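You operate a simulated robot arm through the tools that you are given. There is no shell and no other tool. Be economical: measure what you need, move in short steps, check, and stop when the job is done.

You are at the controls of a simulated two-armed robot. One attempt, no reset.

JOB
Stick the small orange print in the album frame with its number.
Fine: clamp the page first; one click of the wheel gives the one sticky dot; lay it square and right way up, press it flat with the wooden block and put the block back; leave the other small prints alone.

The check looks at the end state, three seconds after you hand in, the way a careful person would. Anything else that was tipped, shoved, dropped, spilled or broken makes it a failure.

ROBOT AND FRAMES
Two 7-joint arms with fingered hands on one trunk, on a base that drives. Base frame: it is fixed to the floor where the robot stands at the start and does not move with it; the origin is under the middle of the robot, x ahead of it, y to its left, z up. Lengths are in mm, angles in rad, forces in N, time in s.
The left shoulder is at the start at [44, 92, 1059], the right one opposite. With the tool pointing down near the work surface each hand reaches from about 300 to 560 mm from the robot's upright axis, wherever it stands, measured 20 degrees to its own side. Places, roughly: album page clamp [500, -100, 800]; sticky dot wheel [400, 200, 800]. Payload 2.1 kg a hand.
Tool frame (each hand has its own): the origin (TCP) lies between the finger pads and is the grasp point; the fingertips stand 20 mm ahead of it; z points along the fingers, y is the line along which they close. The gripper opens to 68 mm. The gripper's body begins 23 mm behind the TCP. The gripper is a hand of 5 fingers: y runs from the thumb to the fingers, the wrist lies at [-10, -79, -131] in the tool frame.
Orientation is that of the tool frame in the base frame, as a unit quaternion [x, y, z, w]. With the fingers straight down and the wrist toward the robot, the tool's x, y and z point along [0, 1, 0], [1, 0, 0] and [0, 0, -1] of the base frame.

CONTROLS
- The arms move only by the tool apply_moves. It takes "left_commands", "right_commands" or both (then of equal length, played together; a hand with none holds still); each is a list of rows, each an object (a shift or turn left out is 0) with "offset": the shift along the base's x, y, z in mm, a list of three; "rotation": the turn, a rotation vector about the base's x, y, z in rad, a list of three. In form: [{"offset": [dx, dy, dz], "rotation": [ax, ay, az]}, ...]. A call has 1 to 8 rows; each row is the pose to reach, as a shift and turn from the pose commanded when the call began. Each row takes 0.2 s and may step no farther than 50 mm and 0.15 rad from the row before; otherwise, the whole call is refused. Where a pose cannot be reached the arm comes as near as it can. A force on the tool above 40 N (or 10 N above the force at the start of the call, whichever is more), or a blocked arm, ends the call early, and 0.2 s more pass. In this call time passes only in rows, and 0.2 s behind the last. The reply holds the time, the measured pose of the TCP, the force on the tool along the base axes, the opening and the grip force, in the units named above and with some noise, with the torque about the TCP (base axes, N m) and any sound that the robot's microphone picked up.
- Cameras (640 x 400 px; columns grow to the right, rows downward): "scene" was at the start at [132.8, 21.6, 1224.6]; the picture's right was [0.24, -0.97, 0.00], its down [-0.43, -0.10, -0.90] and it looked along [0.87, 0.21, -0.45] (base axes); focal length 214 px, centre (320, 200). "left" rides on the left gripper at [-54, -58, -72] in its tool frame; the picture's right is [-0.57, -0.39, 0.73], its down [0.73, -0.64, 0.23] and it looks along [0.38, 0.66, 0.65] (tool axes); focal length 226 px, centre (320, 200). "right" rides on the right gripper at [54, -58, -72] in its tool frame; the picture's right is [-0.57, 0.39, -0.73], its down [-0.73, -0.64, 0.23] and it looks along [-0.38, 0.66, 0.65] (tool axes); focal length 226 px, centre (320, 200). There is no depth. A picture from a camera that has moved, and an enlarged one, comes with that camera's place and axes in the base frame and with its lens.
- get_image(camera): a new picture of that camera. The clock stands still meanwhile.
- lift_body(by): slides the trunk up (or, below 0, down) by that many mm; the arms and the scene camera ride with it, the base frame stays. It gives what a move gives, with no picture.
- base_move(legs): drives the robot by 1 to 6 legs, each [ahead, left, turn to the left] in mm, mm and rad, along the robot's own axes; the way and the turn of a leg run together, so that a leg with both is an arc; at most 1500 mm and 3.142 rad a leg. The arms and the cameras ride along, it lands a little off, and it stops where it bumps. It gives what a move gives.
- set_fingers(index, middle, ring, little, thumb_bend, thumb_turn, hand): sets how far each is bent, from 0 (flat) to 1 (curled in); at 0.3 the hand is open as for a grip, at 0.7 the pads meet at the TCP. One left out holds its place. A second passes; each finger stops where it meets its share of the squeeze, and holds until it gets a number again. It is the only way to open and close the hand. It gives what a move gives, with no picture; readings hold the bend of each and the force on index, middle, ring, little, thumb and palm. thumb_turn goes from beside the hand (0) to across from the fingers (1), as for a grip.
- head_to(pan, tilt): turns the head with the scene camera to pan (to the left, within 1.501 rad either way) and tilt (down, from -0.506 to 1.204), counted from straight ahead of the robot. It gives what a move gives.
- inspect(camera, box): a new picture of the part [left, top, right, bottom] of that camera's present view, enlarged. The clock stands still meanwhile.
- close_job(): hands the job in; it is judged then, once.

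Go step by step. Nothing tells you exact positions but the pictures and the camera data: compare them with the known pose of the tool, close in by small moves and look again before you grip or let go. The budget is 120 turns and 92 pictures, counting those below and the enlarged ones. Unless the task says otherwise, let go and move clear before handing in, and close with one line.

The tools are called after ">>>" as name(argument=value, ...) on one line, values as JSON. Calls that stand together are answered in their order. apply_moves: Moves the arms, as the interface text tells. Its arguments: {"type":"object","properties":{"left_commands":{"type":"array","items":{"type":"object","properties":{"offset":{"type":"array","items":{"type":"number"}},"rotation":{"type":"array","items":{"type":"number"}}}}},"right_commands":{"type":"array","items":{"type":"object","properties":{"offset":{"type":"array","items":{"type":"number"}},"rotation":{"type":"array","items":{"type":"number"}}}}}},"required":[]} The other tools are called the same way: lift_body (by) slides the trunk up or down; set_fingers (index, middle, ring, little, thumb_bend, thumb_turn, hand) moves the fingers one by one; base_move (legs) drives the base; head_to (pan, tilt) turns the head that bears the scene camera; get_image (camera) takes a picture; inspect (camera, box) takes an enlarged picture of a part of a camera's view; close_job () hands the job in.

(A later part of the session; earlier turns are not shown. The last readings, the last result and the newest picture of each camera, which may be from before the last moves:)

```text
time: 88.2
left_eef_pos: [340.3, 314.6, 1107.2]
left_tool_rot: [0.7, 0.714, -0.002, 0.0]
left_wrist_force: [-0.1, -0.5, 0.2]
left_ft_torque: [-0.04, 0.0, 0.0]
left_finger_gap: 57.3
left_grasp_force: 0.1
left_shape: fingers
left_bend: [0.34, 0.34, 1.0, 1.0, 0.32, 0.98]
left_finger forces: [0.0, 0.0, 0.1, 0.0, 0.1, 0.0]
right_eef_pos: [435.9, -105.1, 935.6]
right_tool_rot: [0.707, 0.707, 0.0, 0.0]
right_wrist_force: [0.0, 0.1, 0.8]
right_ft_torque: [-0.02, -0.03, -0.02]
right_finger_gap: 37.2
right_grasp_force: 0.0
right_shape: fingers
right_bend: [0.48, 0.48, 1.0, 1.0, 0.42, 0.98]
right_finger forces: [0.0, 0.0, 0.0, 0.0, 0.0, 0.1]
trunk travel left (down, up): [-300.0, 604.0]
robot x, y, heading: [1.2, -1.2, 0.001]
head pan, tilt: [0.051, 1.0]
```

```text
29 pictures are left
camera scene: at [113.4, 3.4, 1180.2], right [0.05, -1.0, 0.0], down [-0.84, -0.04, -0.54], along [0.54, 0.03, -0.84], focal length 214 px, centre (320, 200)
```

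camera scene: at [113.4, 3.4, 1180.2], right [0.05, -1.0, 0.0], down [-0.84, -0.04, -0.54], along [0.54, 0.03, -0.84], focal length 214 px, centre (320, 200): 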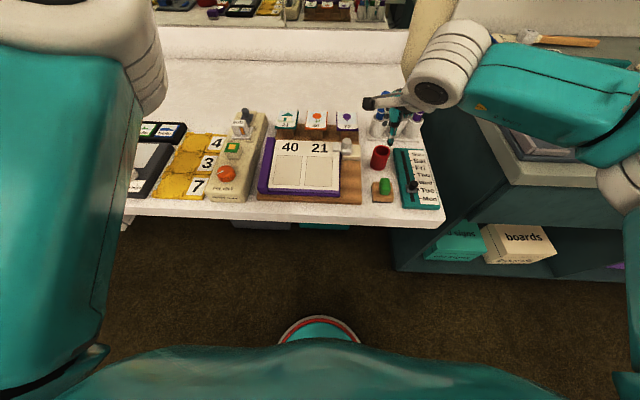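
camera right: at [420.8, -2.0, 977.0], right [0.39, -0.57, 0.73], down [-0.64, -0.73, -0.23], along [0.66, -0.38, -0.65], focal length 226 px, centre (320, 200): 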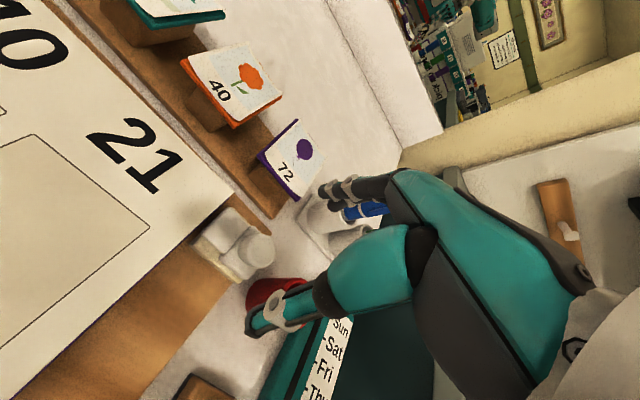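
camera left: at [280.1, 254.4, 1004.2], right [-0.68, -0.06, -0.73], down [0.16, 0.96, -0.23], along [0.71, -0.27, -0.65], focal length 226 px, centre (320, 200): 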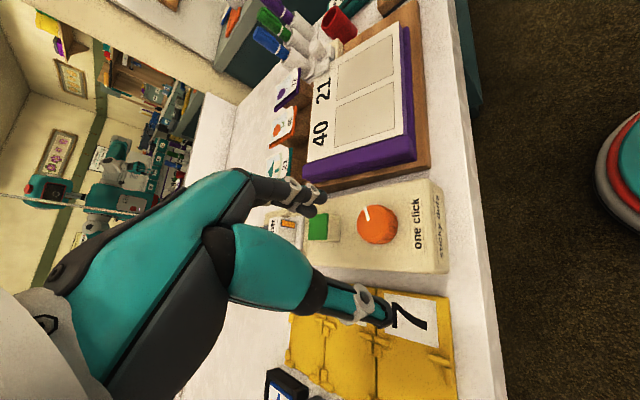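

The dot lies on the green pad, and there is open floor under the table edge, so driving 110 mm forward is safe. I raise the right hand first, then drive.

>>> apply_moves(right_commands=[{"offset": [-10, 10, 40]}, {"offset": [-20, 20, 80]}, {"offset": [-40, 40, 115]}])

>>> set_fingers(hand="right", index=0.3, middle=0.3, ring=0.3, little=0.3, thumb_bend=0.3)

>>> base_move(legs=[[110, 0, 0]])

>>> head_to(pan=0.0, tilt=0.8)

>>> inspect(camera="scene", box=[220, 100, 420, 300])

```text
time: 89.0
left_eef_pos: [339.5, 314.0, 1106.1]
left_tool_rot: [0.701, 0.714, -0.001, 0.001]
left_wrist_force: [0.0, -0.2, 0.0]
left_ft_torque: [-0.01, 0.02, 0.01]
left_finger_gap: 57.3
left_grasp_force: 0.0
left_shape: fingers
left_bend: [0.34, 0.34, 1.0, 1.0, 0.32, 0.98]
left_finger forces: [0.0, 0.1, 0.1, 0.1, 0.0, 0.0]
right_eef_pos: [394.8, -67.8, 1051.9]
right_tool_rot: [0.708, 0.707, 0.001, 0.0]
right_wrist_force: [0.3, 0.2, 0.0]
right_ft_torque: [-0.02, 0.02, -0.02]
right_finger_gap: 37.2
right_grasp_force: 0.1
right_shape: fingers
right_bend: [0.48, 0.48, 1.0, 1.0, 0.42, 0.98]
right_finger forces: [0.0, 0.1, 0.1, 0.1, 0.1, 0.0]
trunk travel left (down, up): [-300.0, 604.0]
robot x, y, heading: [0.2, 0.4, 0.001]
head pan, tilt: [0.051, 1.0]
```

```text
time: 90.0
left_eef_pos: [339.3, 314.2, 1106.6]
left_tool_rot: [0.7, 0.714, -0.002, 0.002]
left_wrist_force: [0.6, 0.8, -0.3]
left_ft_torque: [0.01, 0.02, 0.0]
left_finger_gap: 57.1
left_grasp_force: 0.1
left_shape: fingers
left_bend: [0.34, 0.34, 1.0, 1.0, 0.32, 0.98]
left_finger forces: [0.0, 0.0, 0.0, 0.0, 0.0, 0.0]
right_eef_pos: [395.3, -69.5, 1051.1]
right_tool_rot: [0.707, 0.707, -0.001, -0.001]
right_wrist_force: [0.9, -0.9, 0.2]
right_ft_torque: [0.03, 0.03, 0.0]
right_finger_gap: 61.9
right_grasp_force: 0.1
right_shape: fingers
right_bend: [0.3, 0.3, 0.3, 0.3, 0.3, 0.98]
right_finger forces: [0.0, 0.1, 0.0, 0.0, 0.0, 0.0]
trunk travel left (down, up): [-300.0, 604.0]
robot x, y, heading: [0.4, 1.5, 0.001]
head pan, tilt: [0.051, 1.0]
```

```text
time: 91.2
left_eef_pos: [450.7, 315.5, 1107.2]
left_tool_rot: [0.7, 0.714, -0.002, 0.001]
left_wrist_force: [0.6, -0.8, 0.0]
left_ft_torque: [-0.03, -0.04, 0.0]
left_finger_gap: 57.1
left_grasp_force: 0.1
left_shape: fingers
left_bend: [0.34, 0.34, 1.0, 1.0, 0.32, 0.98]
left_finger forces: [0.1, 0.0, 0.1, 0.1, 0.1, 0.0]
right_eef_pos: [504.9, -67.1, 1051.0]
right_tool_rot: [0.706, 0.708, 0.0, 0.0]
right_wrist_force: [-0.6, -0.3, -0.3]
right_ft_torque: [0.0, -0.01, 0.01]
right_finger_gap: 62.0
right_grasp_force: 0.0
right_shape: fingers
right_bend: [0.3, 0.3, 0.3, 0.3, 0.3, 0.98]
right_finger forces: [0.0, 0.1, 0.0, 0.0, 0.1, 0.1]
trunk travel left (down, up): [-300.0, 604.0]
robot x, y, heading: [113.4, 0.5, -0.001]
head pan, tilt: [0.051, 1.0]
```

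```text
time: 91.9
left_eef_pos: [450.4, 314.9, 1107.3]
left_tool_rot: [0.701, 0.713, -0.002, 0.001]
left_wrist_force: [0.2, 0.5, 0.6]
left_ft_torque: [-0.02, 0.01, -0.01]
left_finger_gap: 57.3
left_grasp_force: 0.1
left_shape: fingers
left_bend: [0.34, 0.34, 1.0, 1.0, 0.32, 0.98]
left_finger forces: [0.1, 0.0, 0.0, 0.0, 0.1, 0.0]
right_eef_pos: [505.4, -68.5, 1051.0]
right_tool_rot: [0.706, 0.708, 0.0, 0.0]
right_wrist_force: [0.1, 0.6, -0.7]
right_ft_torque: [0.0, -0.03, 0.0]
right_finger_gap: 62.1
right_grasp_force: 0.0
right_shape: fingers
right_bend: [0.3, 0.3, 0.3, 0.3, 0.3, 0.98]
right_finger forces: [0.1, 0.0, 0.0, 0.1, 0.0, 0.0]
trunk travel left (down, up): [-300.0, 604.0]
robot x, y, heading: [113.4, 1.5, -0.003]
head pan, tilt: [0.0, 0.799]
```

```text
2.00 times, centred on (320, 200) of scene
camera zoom: at [235.1, 0.1, 1195.2], right [0.0, -1.0, 0.0], down [-0.72, 0.0, -0.7], along [0.7, 0.0, -0.72], focal length 429 px, centre (320, 200)
```

zoom: 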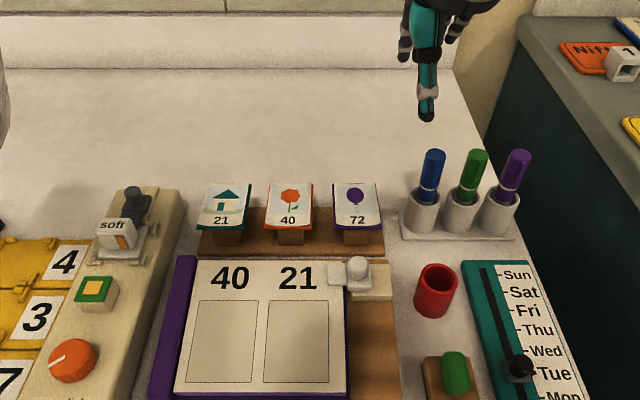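

A good straight view. I'll zoom in on the prints, and on the frame, to measure them.

>>> inspect(camera="scene", box=[255, 180, 355, 230])

>>> inspect(camera="scene", box=[190, 220, 350, 300])

```text
6.40 times, centred on (305, 205) of scene
camera zoom: at [235.1, 0.1, 1195.2], right [0.0, -1.0, 0.0], down [-0.72, 0.0, -0.7], along [0.7, 0.0, -0.72], focal length 1373 px, centre (416, 168)
```

zoom: 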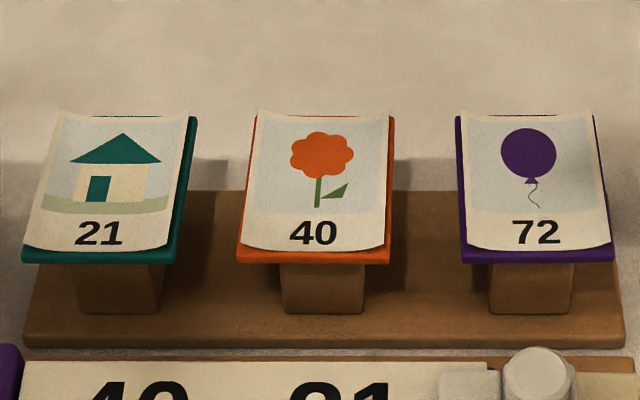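

```text
4.00 times, centred on (270, 260) of scene
camera zoom: at [235.1, 0.1, 1195.2], right [0.0, -1.0, 0.0], down [-0.72, 0.0, -0.7], along [0.7, 0.0, -0.72], focal length 858 px, centre (520, -40)
```

zoom: 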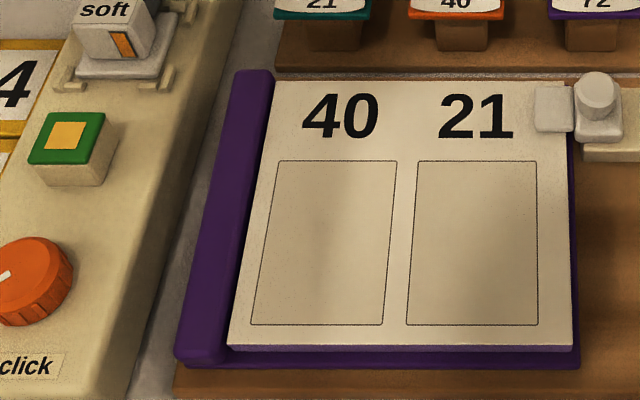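

The prints lie on small pedestals, about 53 × 74 mm, flat or nearly so; the page seems to slope up away from me. I'll turn the right hand 90° so it closes across the print's width, and approach above it.

>>> apply_moves(right_commands=[{"offset": [5, 10, 0], "rotation": [0, 0, 0.15]}, {"offset": [10, 20, 0], "rotation": [0, 0, 0.3]}, {"offset": [15, 30, -10], "rotation": [0, 0, 0.45]}, {"offset": [20, 40, -20], "rotation": [0, 0, 0.6]}, {"offset": [25, 50, -30], "rotation": [0, 0, 0.75]}, {"offset": [30, 60, -40], "rotation": [0, 0, 0.9]}, {"offset": [35, 70, -50], "rotation": [0, 0, 1.05]}, {"offset": [40, 75, -60], "rotation": [0, 0, 1.2]}])

>>> apply_moves(right_commands=[{"offset": [8, 5, 0], "rotation": [0, 0, 0.13]}, {"offset": [16, 15, -15], "rotation": [0, 0, 0.26]}, {"offset": [25, 27, -30], "rotation": [0, 0, 0.37]}])

>>> get_image(camera="right")

```text
time: 93.7
left_eef_pos: [450.5, 314.4, 1106.0]
left_tool_rot: [0.7, 0.714, -0.001, 0.001]
left_wrist_force: [0.2, -0.1, -0.5]
left_ft_torque: [0.0, -0.01, -0.02]
left_finger_gap: 57.3
left_grasp_force: 0.1
left_shape: fingers
left_bend: [0.34, 0.34, 1.0, 1.0, 0.32, 0.98]
left_finger forces: [0.1, 0.1, 0.1, 0.0, 0.0, 0.1]
right_eef_pos: [514.0, -16.3, 992.4]
right_tool_rot: [0.328, 0.945, 0.0, 0.0]
right_wrist_force: [0.5, -0.1, 0.0]
right_ft_torque: [0.01, 0.0, 0.01]
right_finger_gap: 62.2
right_grasp_force: 0.0
right_shape: fingers
right_bend: [0.3, 0.3, 0.3, 0.3, 0.3, 0.98]
right_finger forces: [0.0, 0.0, 0.0, 0.0, 0.1, 0.0]
right hand out of reach, approached as far as the arm can: row 6, 7, 8
trunk travel left (down, up): [-300.0, 604.0]
robot x, y, heading: [111.4, -2.7, 0.008]
head pan, tilt: [0.0, 0.799]
```

```text
time: 94.5
left_eef_pos: [451.1, 315.9, 1105.8]
left_tool_rot: [0.701, 0.714, -0.002, 0.0]
left_wrist_force: [0.2, 0.2, -0.4]
left_ft_torque: [-0.01, 0.0, 0.03]
left_finger_gap: 57.2
left_grasp_force: 0.0
left_shape: fingers
left_bend: [0.34, 0.34, 1.0, 1.0, 0.32, 0.98]
left_finger forces: [0.1, 0.0, 0.0, 0.0, 0.0, 0.0]
right_eef_pos: [468.3, -16.7, 984.3]
right_tool_rot: [0.244, 0.969, -0.015, 0.028]
right_wrist_force: [-0.2, -0.3, 0.1]
right_ft_torque: [0.05, -0.03, -0.01]
right_finger_gap: 62.3
right_grasp_force: 0.0
right_shape: fingers
right_bend: [0.3, 0.3, 0.3, 0.3, 0.3, 0.98]
right_finger forces: [0.0, 0.0, 0.0, 0.0, 0.1, 0.1]
right hand out of reach, approached as far as the arm can: row 1, 2, 3
trunk travel left (down, up): [-300.0, 604.0]
robot x, y, heading: [111.3, 0.2, 0.004]
head pan, tilt: [0.0, 0.799]
```

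```text
25 pictures are left
camera right: at [390.0, -39.0, 1053.9], right [0.65, 0.1, 0.76], down [0.35, -0.92, -0.17], along [0.68, 0.38, -0.63], focal length 226 px, centre (320, 200)
```

right: 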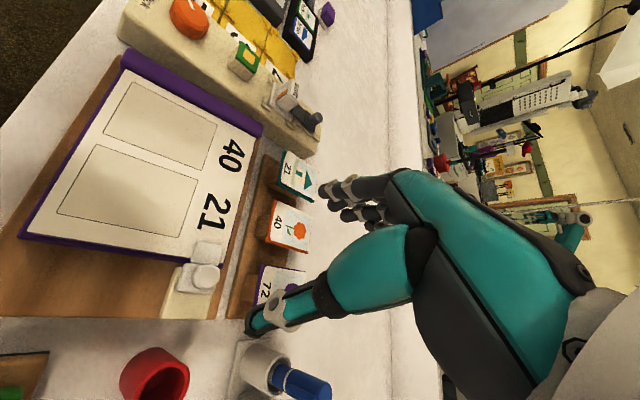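

The turn hit a joint limit because the hand was high and far. I'll go back to neutral, lower the hand nearer in, and turn there.

>>> apply_moves(right_commands=[{"offset": [-5, -5, 0], "rotation": [0, 0, -0.14]}, {"offset": [-10, -10, 0], "rotation": [0, 0, -0.28]}, {"offset": [-15, -20, 0], "rotation": [0, 0, -0.42]}, {"offset": [-20, -30, -10], "rotation": [0, 0, -0.56]}, {"offset": [-25, -40, -20], "rotation": [0, 0, -0.7]}, {"offset": [-30, -45, -40], "rotation": [0, 0, -0.84]}, {"offset": [-30, -45, -60], "rotation": [0, 0, -0.98]}, {"offset": [-30, -45, -70], "rotation": [0, 0, -1.08]}])

```text
time: 96.3
left_eef_pos: [450.3, 313.4, 1105.5]
left_tool_rot: [0.7, 0.714, -0.002, 0.001]
left_wrist_force: [-0.7, 1.0, 0.4]
left_ft_torque: [-0.01, -0.01, 0.03]
left_finger_gap: 57.3
left_grasp_force: 0.0
left_shape: fingers
left_bend: [0.34, 0.34, 1.0, 1.0, 0.32, 0.98]
left_finger forces: [0.1, 0.0, 0.0, 0.0, 0.1, 0.0]
right_eef_pos: [438.6, -61.9, 917.5]
right_tool_rot: [0.709, 0.704, -0.027, 0.016]
right_wrist_force: [0.2, -0.4, -0.2]
right_ft_torque: [0.02, -0.01, 0.02]
right_finger_gap: 62.5
right_grasp_force: 0.0
right_shape: fingers
right_bend: [0.3, 0.3, 0.3, 0.3, 0.3, 0.98]
right_finger forces: [0.1, 0.0, 0.0, 0.0, 0.0, 0.1]
trunk travel left (down, up): [-300.0, 604.0]
robot x, y, heading: [110.8, -2.5, 0.008]
head pan, tilt: [0.0, 0.799]
```

Reached cleanly. I'll straighten the slight tilt and turn to +1.5 rad here, low and close.

>>> apply_moves(right_commands=[{"offset": [0, 5, 0], "rotation": [0.061, -0.016, 0.12]}, {"offset": [0, 10, 0], "rotation": [0.061, -0.016, 0.26]}, {"offset": [0, 20, 0], "rotation": [0.061, -0.016, 0.4]}, {"offset": [5, 30, 0], "rotation": [0.061, -0.016, 0.54]}, {"offset": [10, 40, 0], "rotation": [0.061, -0.016, 0.68]}, {"offset": [15, 50, 0], "rotation": [0.06, -0.016, 0.82]}, {"offset": [20, 60, 0], "rotation": [0.06, -0.016, 0.96]}, {"offset": [25, 70, 0], "rotation": [0.06, -0.016, 1.1]}])

```text
time: 98.1
left_eef_pos: [450.5, 314.6, 1105.4]
left_tool_rot: [0.7, 0.714, -0.002, 0.0]
left_wrist_force: [0.5, 0.1, 0.3]
left_ft_torque: [0.0, -0.04, 0.0]
left_finger_gap: 57.4
left_grasp_force: 0.0
left_shape: fingers
left_bend: [0.34, 0.34, 1.0, 1.0, 0.32, 0.98]
left_finger forces: [0.2, 0.1, 0.1, 0.1, 0.1, 0.0]
right_eef_pos: [462.9, 8.4, 916.4]
right_tool_rot: [0.235, 0.972, 0.011, 0.013]
right_wrist_force: [-0.1, 0.2, 0.0]
right_ft_torque: [0.0, -0.02, -0.01]
right_finger_gap: 62.3
right_grasp_force: 0.0
right_shape: fingers
right_bend: [0.3, 0.3, 0.3, 0.3, 0.3, 0.98]
right_finger forces: [0.0, 0.1, 0.0, 0.0, 0.1, 0.1]
trunk travel left (down, up): [-300.0, 604.0]
robot x, y, heading: [109.3, 1.8, -0.001]
head pan, tilt: [0.0, 0.799]
```

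Working. Now the last part of the turn while extending over the orange print.

>>> apply_moves(right_commands=[{"offset": [0, 8, 0], "rotation": [-0.005, 0.01, 0.14]}, {"offset": [10, 15, 0], "rotation": [-0.01, 0.02, 0.28]}, {"offset": [30, 22, 0], "rotation": [-0.015, 0.03, 0.4]}, {"offset": [60, 28, 0], "rotation": [-0.015, 0.03, 0.475]}, {"offset": [90, 28, 0], "rotation": [-0.015, 0.03, 0.475]}, {"offset": [114, 28, 0], "rotation": [-0.015, 0.03, 0.475]}])

>>> get_image(camera="right")

```text
time: 99.5
left_eef_pos: [449.0, 314.4, 1105.9]
left_tool_rot: [0.701, 0.713, -0.002, 0.001]
left_wrist_force: [-0.4, -0.4, -0.3]
left_ft_torque: [0.01, 0.0, 0.01]
left_finger_gap: 57.4
left_grasp_force: 0.0
left_shape: fingers
left_bend: [0.34, 0.34, 1.0, 1.0, 0.32, 0.98]
left_finger forces: [0.0, 0.1, 0.1, 0.0, 0.0, 0.0]
right_eef_pos: [447.6, 44.1, 929.3]
right_tool_rot: [0.132, 0.989, 0.048, 0.049]
right_wrist_force: [0.3, -0.3, -0.9]
right_ft_torque: [0.0, 0.04, -0.02]
right_finger_gap: 62.3
right_grasp_force: 0.0
right_shape: fingers
right_bend: [0.3, 0.3, 0.3, 0.3, 0.3, 0.98]
right_finger forces: [0.0, 0.0, 0.0, 0.0, 0.0, 0.0]
right hand out of reach, approached as far as the arm can: row 1, 2, 3, 4, 5, 6
trunk travel left (down, up): [-300.0, 604.0]
robot x, y, heading: [110.3, 0.2, 0.003]
head pan, tilt: [0.0, 0.799]
```

```text
24 pictures are left
camera right: at [372.4, -4.0, 989.9], right [0.57, 0.16, 0.81], down [0.56, -0.79, -0.24], along [0.6, 0.59, -0.54], focal length 226 px, centre (320, 200)
```

right: 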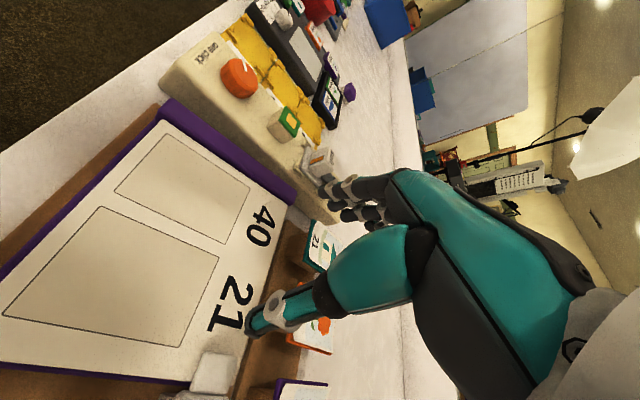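

The right wrist stops near 1.1–1.2 rad of turn. Turning the whole robot left by 0.6 rad will put the print on its right side and need less wrist turn. First I unwind the hand and raise it.

>>> apply_moves(right_commands=[{"offset": [0, -5, 5], "rotation": [-0.04, 0.05, -0.1]}, {"offset": [0, -15, 15], "rotation": [-0.082, 0.11, -0.2]}])

>>> apply_moves(right_commands=[{"offset": [0, -10, 5], "rotation": [0, 0, -0.14]}, {"offset": [0, -20, 10], "rotation": [0, 0, -0.28]}, {"offset": [0, -35, 15], "rotation": [0, 0, -0.42]}, {"offset": [0, -50, 15], "rotation": [0, 0, -0.56]}, {"offset": [0, -65, 15], "rotation": [0, 0, -0.7]}])

>>> base_move(legs=[[-20, 0, 0], [0, 0, 0.6]])

```text
time: 100.1
left_eef_pos: [452.0, 315.7, 1106.7]
left_tool_rot: [0.7, 0.714, -0.002, 0.001]
left_wrist_force: [-0.1, 0.3, -0.2]
left_ft_torque: [0.03, 0.02, 0.0]
left_finger_gap: 57.4
left_grasp_force: 0.1
left_shape: fingers
left_bend: [0.34, 0.34, 1.0, 1.0, 0.32, 0.98]
left_finger forces: [0.0, 0.0, 0.0, 0.0, 0.0, 0.0]
right_eef_pos: [448.8, 29.3, 945.1]
right_tool_rot: [0.232, 0.973, -0.004, 0.003]
right_wrist_force: [0.1, -0.1, -1.3]
right_ft_torque: [0.03, -0.01, -0.02]
right_finger_gap: 62.4
right_grasp_force: 0.0
right_shape: fingers
right_bend: [0.3, 0.3, 0.3, 0.3, 0.3, 0.98]
right_finger forces: [0.0, 0.1, 0.1, 0.1, 0.1, 0.2]
trunk travel left (down, up): [-300.0, 604.0]
robot x, y, heading: [110.6, -1.9, -0.001]
head pan, tilt: [0.0, 0.799]
```

```text
time: 101.3
left_eef_pos: [450.5, 314.0, 1105.7]
left_tool_rot: [0.7, 0.714, -0.002, 0.001]
left_wrist_force: [0.1, -0.3, 0.4]
left_ft_torque: [-0.03, 0.02, 0.0]
left_finger_gap: 57.4
left_grasp_force: 0.1
left_shape: fingers
left_bend: [0.34, 0.34, 1.0, 1.0, 0.32, 0.98]
left_finger forces: [0.0, 0.0, 0.0, 0.0, 0.0, 0.0]
right_eef_pos: [449.1, -36.0, 960.7]
right_tool_rot: [0.552, 0.834, -0.005, 0.002]
right_wrist_force: [0.5, -0.7, 0.5]
right_ft_torque: [0.01, 0.01, -0.03]
right_finger_gap: 62.4
right_grasp_force: 0.0
right_shape: fingers
right_bend: [0.3, 0.3, 0.3, 0.3, 0.3, 0.98]
right_finger forces: [0.1, 0.1, 0.1, 0.1, 0.0, 0.0]
trunk travel left (down, up): [-300.0, 604.0]
robot x, y, heading: [110.2, -0.9, 0.003]
head pan, tilt: [0.0, 0.799]
```

```text
time: 103.8
left_eef_pos: [185.1, 453.7, 1106.6]
left_tool_rot: [0.45, 0.893, -0.002, 0.002]
left_wrist_force: [-0.3, -1.1, -0.3]
left_ft_torque: [0.01, 0.0, -0.01]
left_finger_gap: 57.3
left_grasp_force: 0.1
left_shape: fingers
left_bend: [0.34, 0.34, 1.0, 1.0, 0.32, 0.98]
left_finger forces: [0.1, 0.1, 0.0, 0.1, 0.1, 0.1]
right_eef_pos: [386.9, 166.4, 961.3]
right_tool_rot: [0.271, 0.963, -0.005, 0.004]
right_wrist_force: [0.3, -0.7, -0.6]
right_ft_torque: [0.02, -0.01, 0.03]
right_finger_gap: 62.4
right_grasp_force: 0.0
right_shape: fingers
right_bend: [0.3, 0.3, 0.3, 0.3, 0.3, 0.98]
right_finger forces: [0.1, 0.1, 0.1, 0.1, 0.0, 0.0]
trunk travel left (down, up): [-300.0, 604.0]
robot x, y, heading: [95.2, 2.7, 0.618]
head pan, tilt: [0.0, 0.799]
```

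Robot now at [95,3] facing 0.62 rad left. I'll finish the hand's turn to 90° and move over the print, with the head turned back toward the table.

>>> apply_moves(right_commands=[{"offset": [30, -25, 0], "rotation": [0, 0, 0.08]}, {"offset": [60, -50, 0], "rotation": [0, 0, 0.16]}, {"offset": [90, -75, 0], "rotation": [0, 0, 0.24]}, {"offset": [120, -95, -10], "rotation": [0, 0, 0.32]}, {"offset": [150, -110, -20], "rotation": [0, 0, 0.4]}, {"offset": [175, -122, -35], "rotation": [0, 0, 0.48]}, {"offset": [190, -130, -50], "rotation": [0, 0, 0.55]}])

>>> head_to(pan=-0.55, tilt=0.75)

>>> get_image(camera="right")

>>> get_image(camera="scene")

```text
time: 105.4
left_eef_pos: [186.6, 453.7, 1106.8]
left_tool_rot: [0.45, 0.893, -0.002, 0.001]
left_wrist_force: [1.4, 0.9, -0.2]
left_ft_torque: [-0.02, -0.03, -0.01]
left_finger_gap: 57.3
left_grasp_force: 0.0
left_shape: fingers
left_bend: [0.34, 0.34, 1.0, 1.0, 0.32, 0.98]
left_finger forces: [0.0, 0.0, 0.0, 0.0, 0.0, 0.1]
right_eef_pos: [427.4, 53.5, 905.6]
right_tool_rot: [0.054, 0.998, -0.008, 0.013]
right_wrist_force: [0.3, -0.6, -1.1]
right_ft_torque: [0.03, 0.02, 0.01]
right_finger_gap: 62.3
right_grasp_force: 0.1
right_shape: fingers
right_bend: [0.3, 0.3, 0.3, 0.3, 0.3, 0.98]
right_finger forces: [0.1, 0.1, 0.1, 0.0, 0.0, 0.1]
right hand out of reach, approached as far as the arm can: row 4, 5, 6, 7
trunk travel left (down, up): [-300.0, 604.0]
robot x, y, heading: [92.2, 1.0, 0.617]
head pan, tilt: [0.0, 0.799]
```

```text
time: 106.3
left_eef_pos: [185.3, 452.7, 1107.2]
left_tool_rot: [0.45, 0.893, -0.002, 0.001]
left_wrist_force: [0.3, -0.3, -0.1]
left_ft_torque: [0.02, -0.06, 0.0]
left_finger_gap: 57.3
left_grasp_force: 0.1
left_shape: fingers
left_bend: [0.34, 0.34, 1.0, 1.0, 0.32, 0.98]
left_finger forces: [0.1, 0.1, 0.0, 0.0, 0.0, 0.0]
right_eef_pos: [426.7, 52.1, 905.4]
right_tool_rot: [0.054, 0.998, -0.009, 0.012]
right_wrist_force: [0.2, -0.7, 0.4]
right_ft_torque: [-0.02, 0.01, -0.01]
right_finger_gap: 62.4
right_grasp_force: 0.1
right_shape: fingers
right_bend: [0.3, 0.3, 0.3, 0.3, 0.3, 0.98]
right_finger forces: [0.1, 0.0, 0.1, 0.0, 0.0, 0.0]
trunk travel left (down, up): [-300.0, 604.0]
robot x, y, heading: [89.6, 1.5, 0.619]
head pan, tilt: [-0.55, 0.75]
```

```text
23 pictures are left
camera right: at [364.8, 2.1, 977.2], right [0.59, 0.34, 0.74], down [0.66, -0.72, -0.2], along [0.46, 0.61, -0.65], focal length 226 px, centre (320, 200)
```

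right: 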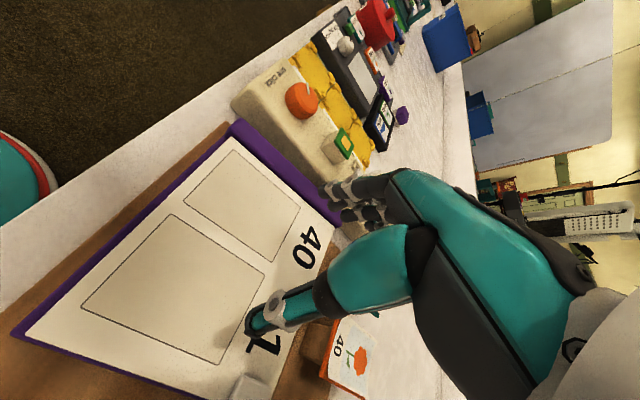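

```text
22 pictures are left
camera scene: at [209.0, 30.8, 1199.3], right [0.07, -1.0, 0.0], down [-0.68, -0.05, -0.73], along [0.73, 0.05, -0.68], focal length 214 px, centre (320, 200)
```

scene: 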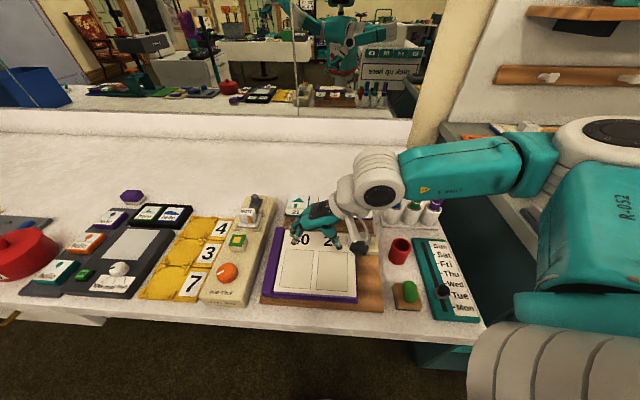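

The wrist limit depends on the arm's direction, so standing further right and facing left will make this grip natural. I'll raise and untwist the hand, then drive to about [150,−220] with heading ≈0.95.

>>> apply_moves(right_commands=[{"offset": [-5, 0, 40], "rotation": [0.017, 0.025, -0.1]}, {"offset": [-10, 0, 80], "rotation": [0.017, 0.025, -0.22]}, {"offset": [-20, 0, 115], "rotation": [0.017, 0.025, -0.35]}, {"offset": [-30, 0, 130], "rotation": [0.017, 0.025, -0.48]}])

>>> base_move(legs=[[-79, -215, 0], [0, 0, 0.33]])

>>> head_to(pan=-0.45, tilt=0.75)

>>> get_image(camera="scene")

```text
time: 107.3
left_eef_pos: [184.4, 453.5, 1106.8]
left_tool_rot: [0.45, 0.893, -0.002, 0.001]
left_wrist_force: [-0.4, 0.0, 0.3]
left_ft_torque: [-0.02, -0.03, 0.03]
left_finger_gap: 57.3
left_grasp_force: 0.1
left_shape: fingers
left_bend: [0.34, 0.34, 1.0, 1.0, 0.32, 0.98]
left_finger forces: [0.1, 0.1, 0.0, 0.1, 0.0, 0.0]
right_eef_pos: [399.7, 52.0, 1036.7]
right_tool_rot: [0.292, 0.957, -0.003, -0.003]
right_wrist_force: [-1.1, -0.6, -0.6]
right_ft_torque: [0.03, 0.0, 0.01]
right_finger_gap: 62.3
right_grasp_force: 0.0
right_shape: fingers
right_bend: [0.3, 0.3, 0.3, 0.3, 0.3, 0.98]
right_finger forces: [0.1, 0.0, 0.1, 0.0, 0.1, 0.1]
trunk travel left (down, up): [-300.0, 604.0]
robot x, y, heading: [91.0, -3.4, 0.617]
head pan, tilt: [-0.55, 0.75]
```

```text
time: 110.1
left_eef_pos: [95.5, 237.4, 1106.6]
left_tool_rot: [0.299, 0.954, -0.001, 0.001]
left_wrist_force: [0.8, -0.4, -0.3]
left_ft_torque: [-0.01, 0.03, 0.02]
left_finger_gap: 57.5
left_grasp_force: 0.1
left_shape: fingers
left_bend: [0.34, 0.34, 1.0, 1.0, 0.32, 0.98]
left_finger forces: [0.1, 0.0, 0.0, 0.0, 0.0, 0.1]
right_eef_pos: [426.8, -73.4, 1036.3]
right_tool_rot: [0.131, 0.991, -0.004, -0.002]
right_wrist_force: [0.0, 0.6, 0.6]
right_ft_torque: [-0.04, -0.01, -0.02]
right_finger_gap: 62.5
right_grasp_force: 0.1
right_shape: fingers
right_bend: [0.3, 0.3, 0.3, 0.3, 0.3, 0.98]
right_finger forces: [0.1, 0.0, 0.1, 0.1, 0.1, 0.0]
trunk travel left (down, up): [-300.0, 604.0]
robot x, y, heading: [152.6, -223.0, 0.944]
head pan, tilt: [-0.55, 0.75]
```

```text
time: 110.8
left_eef_pos: [95.0, 238.3, 1106.7]
left_tool_rot: [0.299, 0.954, -0.001, 0.002]
left_wrist_force: [0.8, -0.1, 0.7]
left_ft_torque: [-0.02, -0.04, -0.02]
left_finger_gap: 57.4
left_grasp_force: 0.0
left_shape: fingers
left_bend: [0.34, 0.34, 1.0, 1.0, 0.32, 0.98]
left_finger forces: [0.0, 0.1, 0.0, 0.0, 0.1, 0.0]
right_eef_pos: [428.5, -73.5, 1036.9]
right_tool_rot: [0.132, 0.991, -0.003, -0.002]
right_wrist_force: [0.4, -0.7, -0.1]
right_ft_torque: [-0.03, -0.02, -0.02]
right_finger_gap: 62.3
right_grasp_force: 0.0
right_shape: fingers
right_bend: [0.3, 0.3, 0.3, 0.3, 0.3, 0.98]
right_finger forces: [0.1, 0.1, 0.0, 0.0, 0.1, 0.0]
trunk travel left (down, up): [-300.0, 604.0]
robot x, y, heading: [152.3, -220.1, 0.942]
head pan, tilt: [-0.45, 0.75]
```

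```text
21 pictures are left
camera scene: at [250.4, -147.5, 1199.3], right [0.47, -0.88, 0.0], down [-0.6, -0.32, -0.73], along [0.64, 0.35, -0.68], focal length 214 px, centre (320, 200)
```

scene: 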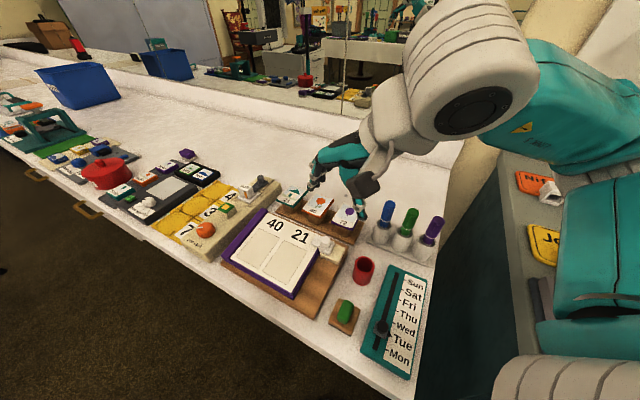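

Now the arm can come at the prints from the right. I'll move over the orange print with the hand at 90°.

>>> apply_moves(right_commands=[{"offset": [25, 20, -15], "rotation": [0, 0, 0.05]}, {"offset": [50, 40, -30], "rotation": [0, 0, 0.1]}, {"offset": [75, 60, -45], "rotation": [0, 0, 0.15]}, {"offset": [100, 80, -60], "rotation": [0, 0, 0.2]}, {"offset": [120, 95, -80], "rotation": [0, 0, 0.264]}, {"offset": [140, 100, -100], "rotation": [0, 0, 0.264]}])

>>> inspect(camera="right", box=[160, 80, 400, 340])

>>> inspect(camera="scene", box=[250, 170, 390, 270])

```text
time: 112.2
left_eef_pos: [95.3, 238.4, 1106.6]
left_tool_rot: [0.299, 0.954, -0.003, 0.001]
left_wrist_force: [0.4, 0.0, 0.0]
left_ft_torque: [-0.08, 0.03, -0.05]
left_finger_gap: 57.2
left_grasp_force: 0.0
left_shape: fingers
left_bend: [0.34, 0.34, 1.0, 1.0, 0.32, 0.98]
left_finger forces: [0.0, 0.0, 0.0, 0.0, 0.0, 0.0]
right_eef_pos: [505.0, 19.0, 918.6]
right_tool_rot: [-0.002, 1.0, -0.004, -0.001]
right_wrist_force: [-0.6, -0.4, 0.4]
right_ft_torque: [-0.01, 0.0, -0.02]
right_finger_gap: 62.4
right_grasp_force: 0.0
right_shape: fingers
right_bend: [0.3, 0.3, 0.3, 0.3, 0.3, 0.98]
right_finger forces: [0.1, 0.1, 0.0, 0.1, 0.1, 0.0]
right hand out of reach, approached as far as the arm can: row 5, 6
trunk travel left (down, up): [-300.0, 604.0]
robot x, y, heading: [151.4, -225.5, 0.945]
head pan, tilt: [-0.45, 0.75]
```

```text
1.54 times, centred on (280, 210) of right
camera zoom: at [451.3, -40.7, 991.0], right [0.57, 0.39, 0.72], down [0.73, -0.64, -0.23], along [0.38, 0.66, -0.65], focal length 348 px, centre (382, 185)
```

zoom: 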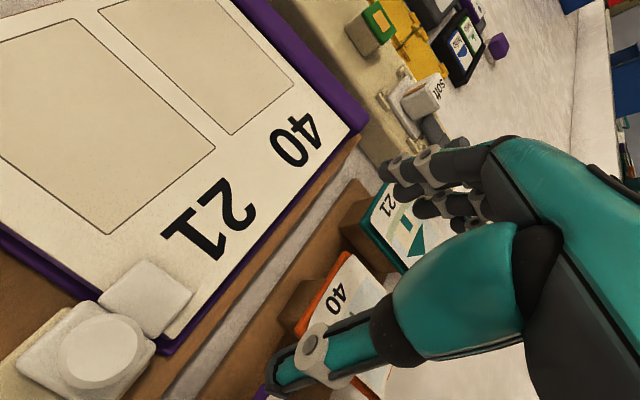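

```text
4.00 times, centred on (320, 220) of scene
camera zoom: at [250.6, -146.6, 1199.1], right [0.47, -0.88, 0.0], down [-0.6, -0.32, -0.73], along [0.64, 0.35, -0.68], focal length 858 px, centre (320, 120)
```

zoom: 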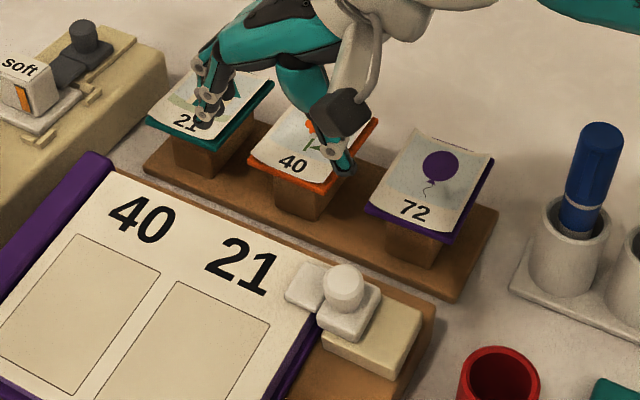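

The side grip keeps running into joint limits. Better plan: keep the hand in its natural orientation and grip the print by its near and far edges (about 74 mm) with the fingers opened wider than 0.3. I'll raise the hand and drive back to face the table at about [105,150].

>>> apply_moves(right_commands=[{"offset": [-15, -15, 40], "rotation": [0, 0, -0.12]}, {"offset": [-30, -30, 80], "rotation": [0, 0, -0.25]}, {"offset": [-45, -45, 110], "rotation": [0, 0, -0.38]}, {"offset": [-60, -60, 130], "rotation": [0, 0, -0.51]}, {"offset": [-70, -70, 140], "rotation": [0, 0, -0.63]}])

>>> base_move(legs=[[249, 294, 0], [0, 0, -0.944], [42, 0, 0]])

>>> head_to(pan=-0.2, tilt=0.8)

>>> get_image(camera="scene")

```text
time: 113.4
left_eef_pos: [96.0, 237.7, 1106.2]
left_tool_rot: [0.299, 0.954, -0.001, 0.001]
left_wrist_force: [0.0, -0.2, 0.2]
left_ft_torque: [-0.02, -0.01, -0.01]
left_finger_gap: 57.3
left_grasp_force: 0.0
left_shape: fingers
left_bend: [0.34, 0.34, 1.0, 1.0, 0.32, 0.98]
left_finger forces: [0.0, 0.0, 0.0, 0.0, 0.1, 0.0]
right_eef_pos: [435.3, -55.2, 1056.5]
right_tool_rot: [0.311, 0.95, -0.002, -0.002]
right_wrist_force: [0.7, 0.8, 0.1]
right_ft_torque: [-0.03, 0.0, 0.02]
right_finger_gap: 62.4
right_grasp_force: 0.1
right_shape: fingers
right_bend: [0.3, 0.3, 0.3, 0.3, 0.3, 0.98]
right_finger forces: [0.0, 0.0, 0.0, 0.0, 0.0, 0.0]
trunk travel left (down, up): [-300.0, 604.0]
robot x, y, heading: [153.3, -222.7, 0.944]
head pan, tilt: [-0.45, 0.75]
```

```text
time: 118.7
left_eef_pos: [445.1, 465.5, 1107.1]
left_tool_rot: [0.702, 0.712, -0.002, -0.001]
left_wrist_force: [-0.3, 0.1, -0.8]
left_ft_torque: [0.02, 0.01, 0.0]
left_finger_gap: 57.3
left_grasp_force: 0.0
left_shape: fingers
left_bend: [0.34, 0.34, 1.0, 1.0, 0.32, 0.98]
left_finger forces: [0.1, 0.0, 0.1, 0.0, 0.0, 0.0]
right_eef_pos: [404.7, 20.1, 1055.6]
right_tool_rot: [0.71, 0.704, -0.003, -0.004]
right_wrist_force: [0.0, -0.7, 0.0]
right_ft_torque: [-0.01, 0.02, 0.02]
right_finger_gap: 62.4
right_grasp_force: 0.1
right_shape: fingers
right_bend: [0.3, 0.3, 0.3, 0.3, 0.3, 0.98]
right_finger forces: [0.1, 0.0, 0.1, 0.0, 0.0, 0.0]
trunk travel left (down, up): [-300.0, 604.0]
robot x, y, heading: [103.9, 151.3, -0.002]
head pan, tilt: [-0.45, 0.75]
```

```text
time: 119.5
left_eef_pos: [445.2, 465.6, 1107.1]
left_tool_rot: [0.702, 0.712, -0.003, 0.0]
left_wrist_force: [0.2, 0.7, 0.1]
left_ft_torque: [0.0, 0.01, 0.02]
left_finger_gap: 57.0
left_grasp_force: 0.1
left_shape: fingers
left_bend: [0.34, 0.34, 1.0, 1.0, 0.32, 0.98]
left_finger forces: [0.0, 0.1, 0.0, 0.1, 0.0, 0.0]
right_eef_pos: [404.5, 20.4, 1054.7]
right_tool_rot: [0.71, 0.705, -0.002, -0.004]
right_wrist_force: [0.2, -0.9, 0.0]
right_ft_torque: [0.02, -0.01, 0.02]
right_finger_gap: 62.4
right_grasp_force: 0.0
right_shape: fingers
right_bend: [0.3, 0.3, 0.3, 0.3, 0.3, 0.98]
right_finger forces: [0.1, 0.0, 0.1, 0.0, 0.0, 0.1]
trunk travel left (down, up): [-300.0, 604.0]
robot x, y, heading: [101.4, 155.1, -0.007]
head pan, tilt: [-0.201, 0.799]
```

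```text
18 pictures are left
camera scene: at [226.3, 135.8, 1195.3], right [-0.2, -0.98, 0.0], down [-0.7, 0.15, -0.7], along [0.68, -0.14, -0.72], focal length 214 px, centre (320, 200)
```

scene: 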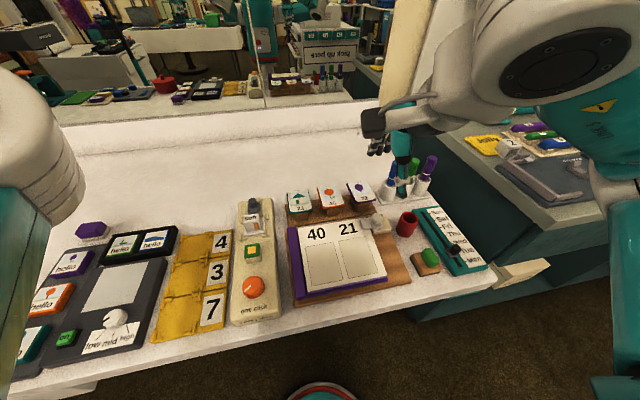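

Back facing the table, and the right hand is in its natural orientation. I'll open the fingers wide and go above the orange print.

>>> set_fingers(hand="right", index=0.15, middle=0.15, ring=0.15, little=0.15, thumb_bend=0.15)

>>> apply_moves(right_commands=[{"offset": [35, 4, -20]}, {"offset": [70, 8, -40]}, {"offset": [105, 12, -65]}, {"offset": [140, 15, -90]}, {"offset": [172, 16, -115]}, {"offset": [172, 16, -145]}])

>>> inspect(camera="right", box=[180, 120, 420, 320])

>>> inspect(camera="scene", box=[270, 150, 390, 230])

```text
time: 120.5
left_eef_pos: [444.5, 465.7, 1106.6]
left_tool_rot: [0.702, 0.712, -0.002, 0.0]
left_wrist_force: [0.3, -0.2, -0.5]
left_ft_torque: [0.03, 0.01, -0.01]
left_finger_gap: 57.5
left_grasp_force: 0.0
left_shape: fingers
left_bend: [0.34, 0.34, 1.0, 1.0, 0.32, 0.98]
left_finger forces: [0.1, 0.0, 0.0, 0.1, 0.0, 0.0]
right_eef_pos: [405.9, 19.5, 1055.2]
right_tool_rot: [0.709, 0.705, -0.003, -0.004]
right_wrist_force: [0.0, -0.4, 0.6]
right_ft_torque: [-0.01, 0.0, 0.01]
right_finger_gap: 84.3
right_grasp_force: 0.0
right_shape: fingers
right_bend: [0.15, 0.15, 0.15, 0.15, 0.15, 0.98]
right_finger forces: [0.0, 0.1, 0.0, 0.1, 0.0, 0.1]
trunk travel left (down, up): [-300.0, 604.0]
robot x, y, heading: [102.6, 150.6, -0.004]
head pan, tilt: [-0.201, 0.799]
```

```text
time: 121.9
left_eef_pos: [445.0, 465.3, 1106.0]
left_tool_rot: [0.702, 0.712, -0.002, 0.001]
left_wrist_force: [0.3, 0.8, 0.0]
left_ft_torque: [0.01, -0.01, 0.0]
left_finger_gap: 57.3
left_grasp_force: 0.1
left_shape: fingers
left_bend: [0.34, 0.34, 1.0, 1.0, 0.32, 0.98]
left_finger forces: [0.1, 0.0, 0.0, 0.1, 0.0, 0.0]
right_eef_pos: [580.2, 36.7, 908.7]
right_tool_rot: [0.71, 0.705, -0.002, -0.003]
right_wrist_force: [-0.3, 0.2, -0.7]
right_ft_torque: [0.01, 0.04, 0.01]
right_finger_gap: 84.2
right_grasp_force: 0.0
right_shape: fingers
right_bend: [0.15, 0.15, 0.15, 0.15, 0.15, 0.98]
right_finger forces: [0.1, 0.0, 0.0, 0.1, 0.0, 0.1]
trunk travel left (down, up): [-300.0, 604.0]
robot x, y, heading: [101.5, 152.5, -0.004]
head pan, tilt: [-0.201, 0.799]
```

```text
2.00 times, centred on (300, 220) of right
camera zoom: at [522.1, 92.6, 981.8], right [0.39, -0.57, 0.72], down [-0.65, -0.73, -0.23], along [0.66, -0.38, -0.65], focal length 452 px, centre (360, 160)
```

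zoom: 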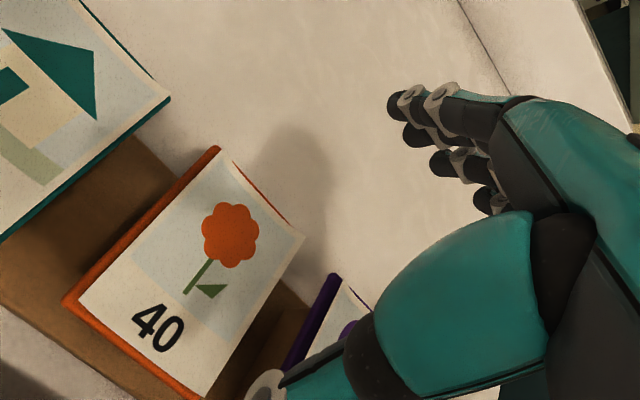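

```text
5.00 times, centred on (330, 190) of scene
camera zoom: at [226.4, 135.9, 1195.3], right [-0.2, -0.98, 0.0], down [-0.7, 0.15, -0.7], along [0.68, -0.14, -0.72], focal length 1072 px, centre (270, 250)
```

zoom: 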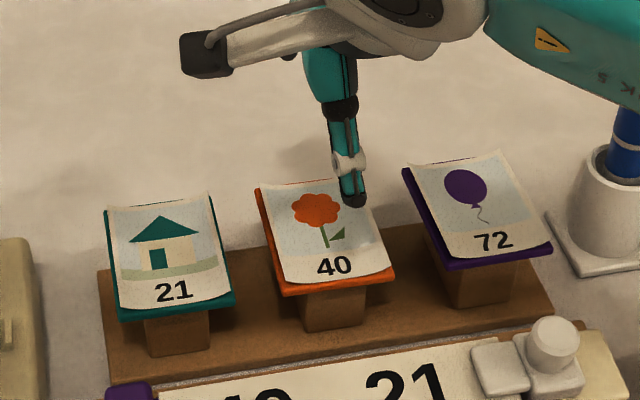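

Two views agree closely: the orange print's plate spans x 549–616, y 8–62, z≈825 (near) to 834 (far), so 67 × 54 mm with a 7.6° slope. I'll tilt the hand to match and descend around its near and far edges.

>>> apply_moves(right_commands=[{"offset": [2, -1, -15], "rotation": [0, -0.066, 0]}, {"offset": [2, -1, -35], "rotation": [0, -0.132, 0]}, {"offset": [2, -1, -57], "rotation": [0, -0.132, 0]}])

>>> inspect(camera="right", box=[180, 120, 420, 320])

```text
time: 122.7
left_eef_pos: [444.9, 465.1, 1106.4]
left_tool_rot: [0.702, 0.712, -0.001, 0.001]
left_wrist_force: [0.6, -0.3, -0.2]
left_ft_torque: [0.01, -0.01, -0.03]
left_finger_gap: 57.2
left_grasp_force: 0.0
left_shape: fingers
left_bend: [0.34, 0.34, 1.0, 1.0, 0.32, 0.98]
left_finger forces: [0.1, 0.0, 0.1, 0.1, 0.1, 0.0]
right_eef_pos: [580.7, 37.1, 852.8]
right_tool_rot: [0.708, 0.703, 0.045, 0.043]
right_wrist_force: [-0.6, -0.1, 0.5]
right_ft_torque: [0.0, 0.0, -0.02]
right_finger_gap: 84.0
right_grasp_force: 0.0
right_shape: fingers
right_bend: [0.15, 0.15, 0.15, 0.15, 0.15, 0.98]
right_finger forces: [0.0, 0.0, 0.1, 0.0, 0.1, 0.0]
trunk travel left (down, up): [-300.0, 604.0]
robot x, y, heading: [101.7, 150.0, -0.004]
head pan, tilt: [-0.201, 0.799]
```

```text
2.00 times, centred on (300, 220) of right
camera zoom: at [513.4, 90.9, 917.9], right [0.29, -0.57, 0.77], down [-0.61, -0.73, -0.31], along [0.74, -0.38, -0.56], focal length 452 px, centre (360, 160)
```

zoom: 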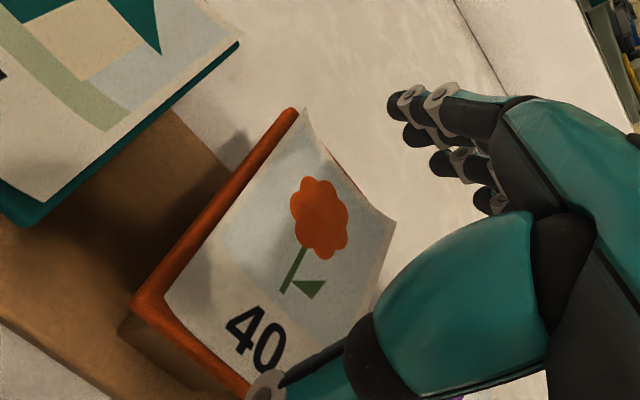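

The near and far edges lie between thumb and fingers. I'll lower 6 mm more and close gently.

>>> apply_moves(right_commands=[{"offset": [1.5, -2, -6]}])

>>> set_fingers(hand="right", index=0.27, middle=0.27, ring=0.27, little=0.15, thumb_bend=0.27)

>>> inspect(camera="scene", box=[290, 160, 370, 220])

```text
time: 123.1
left_eef_pos: [444.9, 465.3, 1106.8]
left_tool_rot: [0.702, 0.712, -0.002, 0.0]
left_wrist_force: [1.0, 0.0, 0.0]
left_ft_torque: [0.04, -0.01, -0.03]
left_finger_gap: 57.4
left_grasp_force: 0.1
left_shape: fingers
left_bend: [0.34, 0.34, 1.0, 1.0, 0.32, 0.98]
left_finger forces: [0.0, 0.1, 0.1, 0.0, 0.0, 0.0]
right_eef_pos: [582.2, 33.6, 848.0]
right_tool_rot: [0.708, 0.703, 0.043, 0.043]
right_wrist_force: [0.1, -0.3, -0.4]
right_ft_torque: [-0.01, 0.01, 0.02]
right_finger_gap: 84.3
right_grasp_force: 0.1
right_shape: fingers
right_bend: [0.15, 0.15, 0.15, 0.15, 0.15, 0.98]
right_finger forces: [0.0, 0.0, 0.0, 0.0, 0.1, 0.0]
trunk travel left (down, up): [-300.0, 604.0]
robot x, y, heading: [104.6, 153.6, 0.003]
head pan, tilt: [-0.201, 0.799]
```

```text
time: 124.1
left_eef_pos: [445.6, 465.3, 1107.0]
left_tool_rot: [0.702, 0.712, -0.003, 0.001]
left_wrist_force: [-0.3, 0.6, -0.3]
left_ft_torque: [-0.05, -0.03, 0.02]
left_finger_gap: 57.5
left_grasp_force: 0.1
left_shape: fingers
left_bend: [0.34, 0.34, 1.0, 1.0, 0.32, 0.98]
left_finger forces: [0.0, 0.0, 0.1, 0.1, 0.0, 0.0]
right_eef_pos: [581.2, 34.3, 848.1]
right_tool_rot: [0.707, 0.704, 0.045, 0.042]
right_wrist_force: [0.0, 0.2, 0.5]
right_ft_torque: [-0.01, -0.01, -0.01]
right_finger_gap: 67.4
right_grasp_force: 0.0
right_shape: fingers
right_bend: [0.27, 0.27, 0.27, 0.15, 0.26, 0.98]
right_finger forces: [0.0, 0.0, 0.1, 0.1, 0.1, 0.1]
trunk travel left (down, up): [-300.0, 604.0]
robot x, y, heading: [101.9, 151.8, -0.002]
head pan, tilt: [-0.201, 0.799]
```

```text
6.67 times, centred on (330, 190) of scene
camera zoom: at [226.3, 135.8, 1195.3], right [-0.2, -0.98, 0.0], down [-0.7, 0.15, -0.7], along [0.68, -0.14, -0.72], focal length 1430 px, centre (253, 267)
```

zoom: 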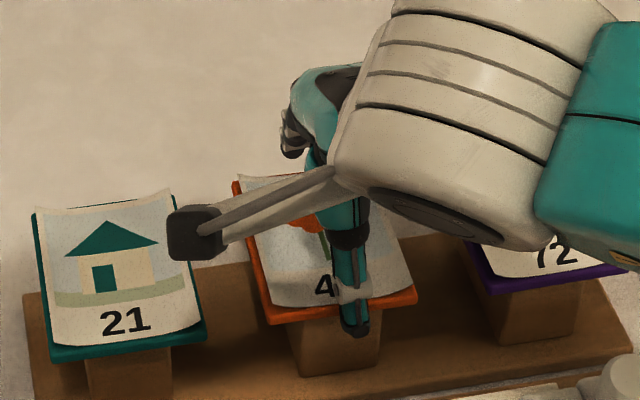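

The thumb sits just in front of the near edge. I'll close further until both sides touch.

>>> set_fingers(hand="right", index=0.36, middle=0.36, ring=0.36, thumb_bend=0.34)

>>> apply_moves(right_commands=[{"offset": [0, 0, 5]}])

>>> inspect(camera="scene", box=[290, 160, 370, 220])

```text
time: 125.1
left_eef_pos: [445.0, 465.4, 1105.8]
left_tool_rot: [0.702, 0.712, -0.002, 0.0]
left_wrist_force: [0.7, -0.1, 0.1]
left_ft_torque: [0.0, 0.02, -0.01]
left_finger_gap: 57.3
left_grasp_force: 0.0
left_shape: fingers
left_bend: [0.34, 0.34, 1.0, 1.0, 0.32, 0.98]
left_finger forces: [0.0, 0.0, 0.0, 0.0, 0.0, 0.1]
right_eef_pos: [581.9, 33.9, 847.4]
right_tool_rot: [0.708, 0.704, 0.044, 0.042]
right_wrist_force: [-0.1, -0.5, 0.2]
right_ft_torque: [-0.02, -0.03, 0.0]
right_finger_gap: 54.9
right_grasp_force: 0.3
right_shape: fingers
right_bend: [0.36, 0.35, 0.36, 0.15, 0.33, 0.98]
right_finger forces: [0.0, 0.4, 0.0, 0.0, 0.2, 0.0]
trunk travel left (down, up): [-300.0, 604.0]
robot x, y, heading: [102.3, 150.4, -0.0]
head pan, tilt: [-0.201, 0.799]
```

```text
time: 125.5
left_eef_pos: [444.3, 465.6, 1105.3]
left_tool_rot: [0.702, 0.712, -0.003, 0.0]
left_wrist_force: [-0.1, -0.4, 0.1]
left_ft_torque: [-0.02, 0.03, -0.01]
left_finger_gap: 57.3
left_grasp_force: 0.0
left_shape: fingers
left_bend: [0.34, 0.34, 1.0, 1.0, 0.32, 0.98]
left_finger forces: [0.1, 0.0, 0.0, 0.0, 0.0, 0.0]
right_eef_pos: [581.5, 33.9, 852.5]
right_tool_rot: [0.708, 0.703, 0.045, 0.042]
right_wrist_force: [-0.2, 0.1, -0.6]
right_ft_torque: [0.0, 0.01, -0.03]
right_finger_gap: 54.9
right_grasp_force: 0.0
right_shape: fingers
right_bend: [0.36, 0.36, 0.36, 0.15, 0.34, 0.98]
right_finger forces: [0.0, 0.0, 0.0, 0.1, 0.0, 0.1]
trunk travel left (down, up): [-300.0, 604.0]
robot x, y, heading: [100.8, 152.9, -0.002]
head pan, tilt: [-0.201, 0.799]
```

```text
6.67 times, centred on (330, 190) of scene
camera zoom: at [226.4, 135.8, 1195.3], right [-0.2, -0.98, 0.0], down [-0.7, 0.15, -0.7], along [0.68, -0.14, -0.72], focal length 1430 px, centre (253, 267)
```

zoom: 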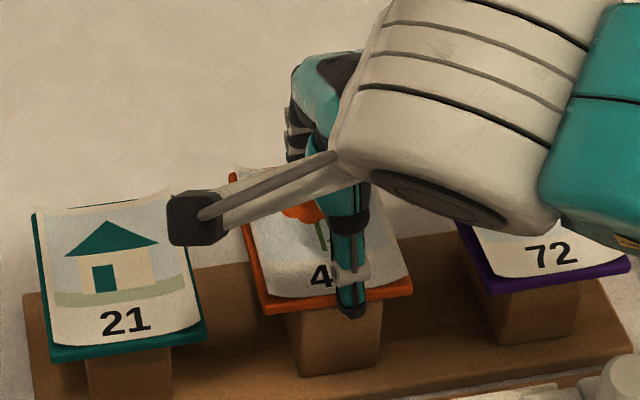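

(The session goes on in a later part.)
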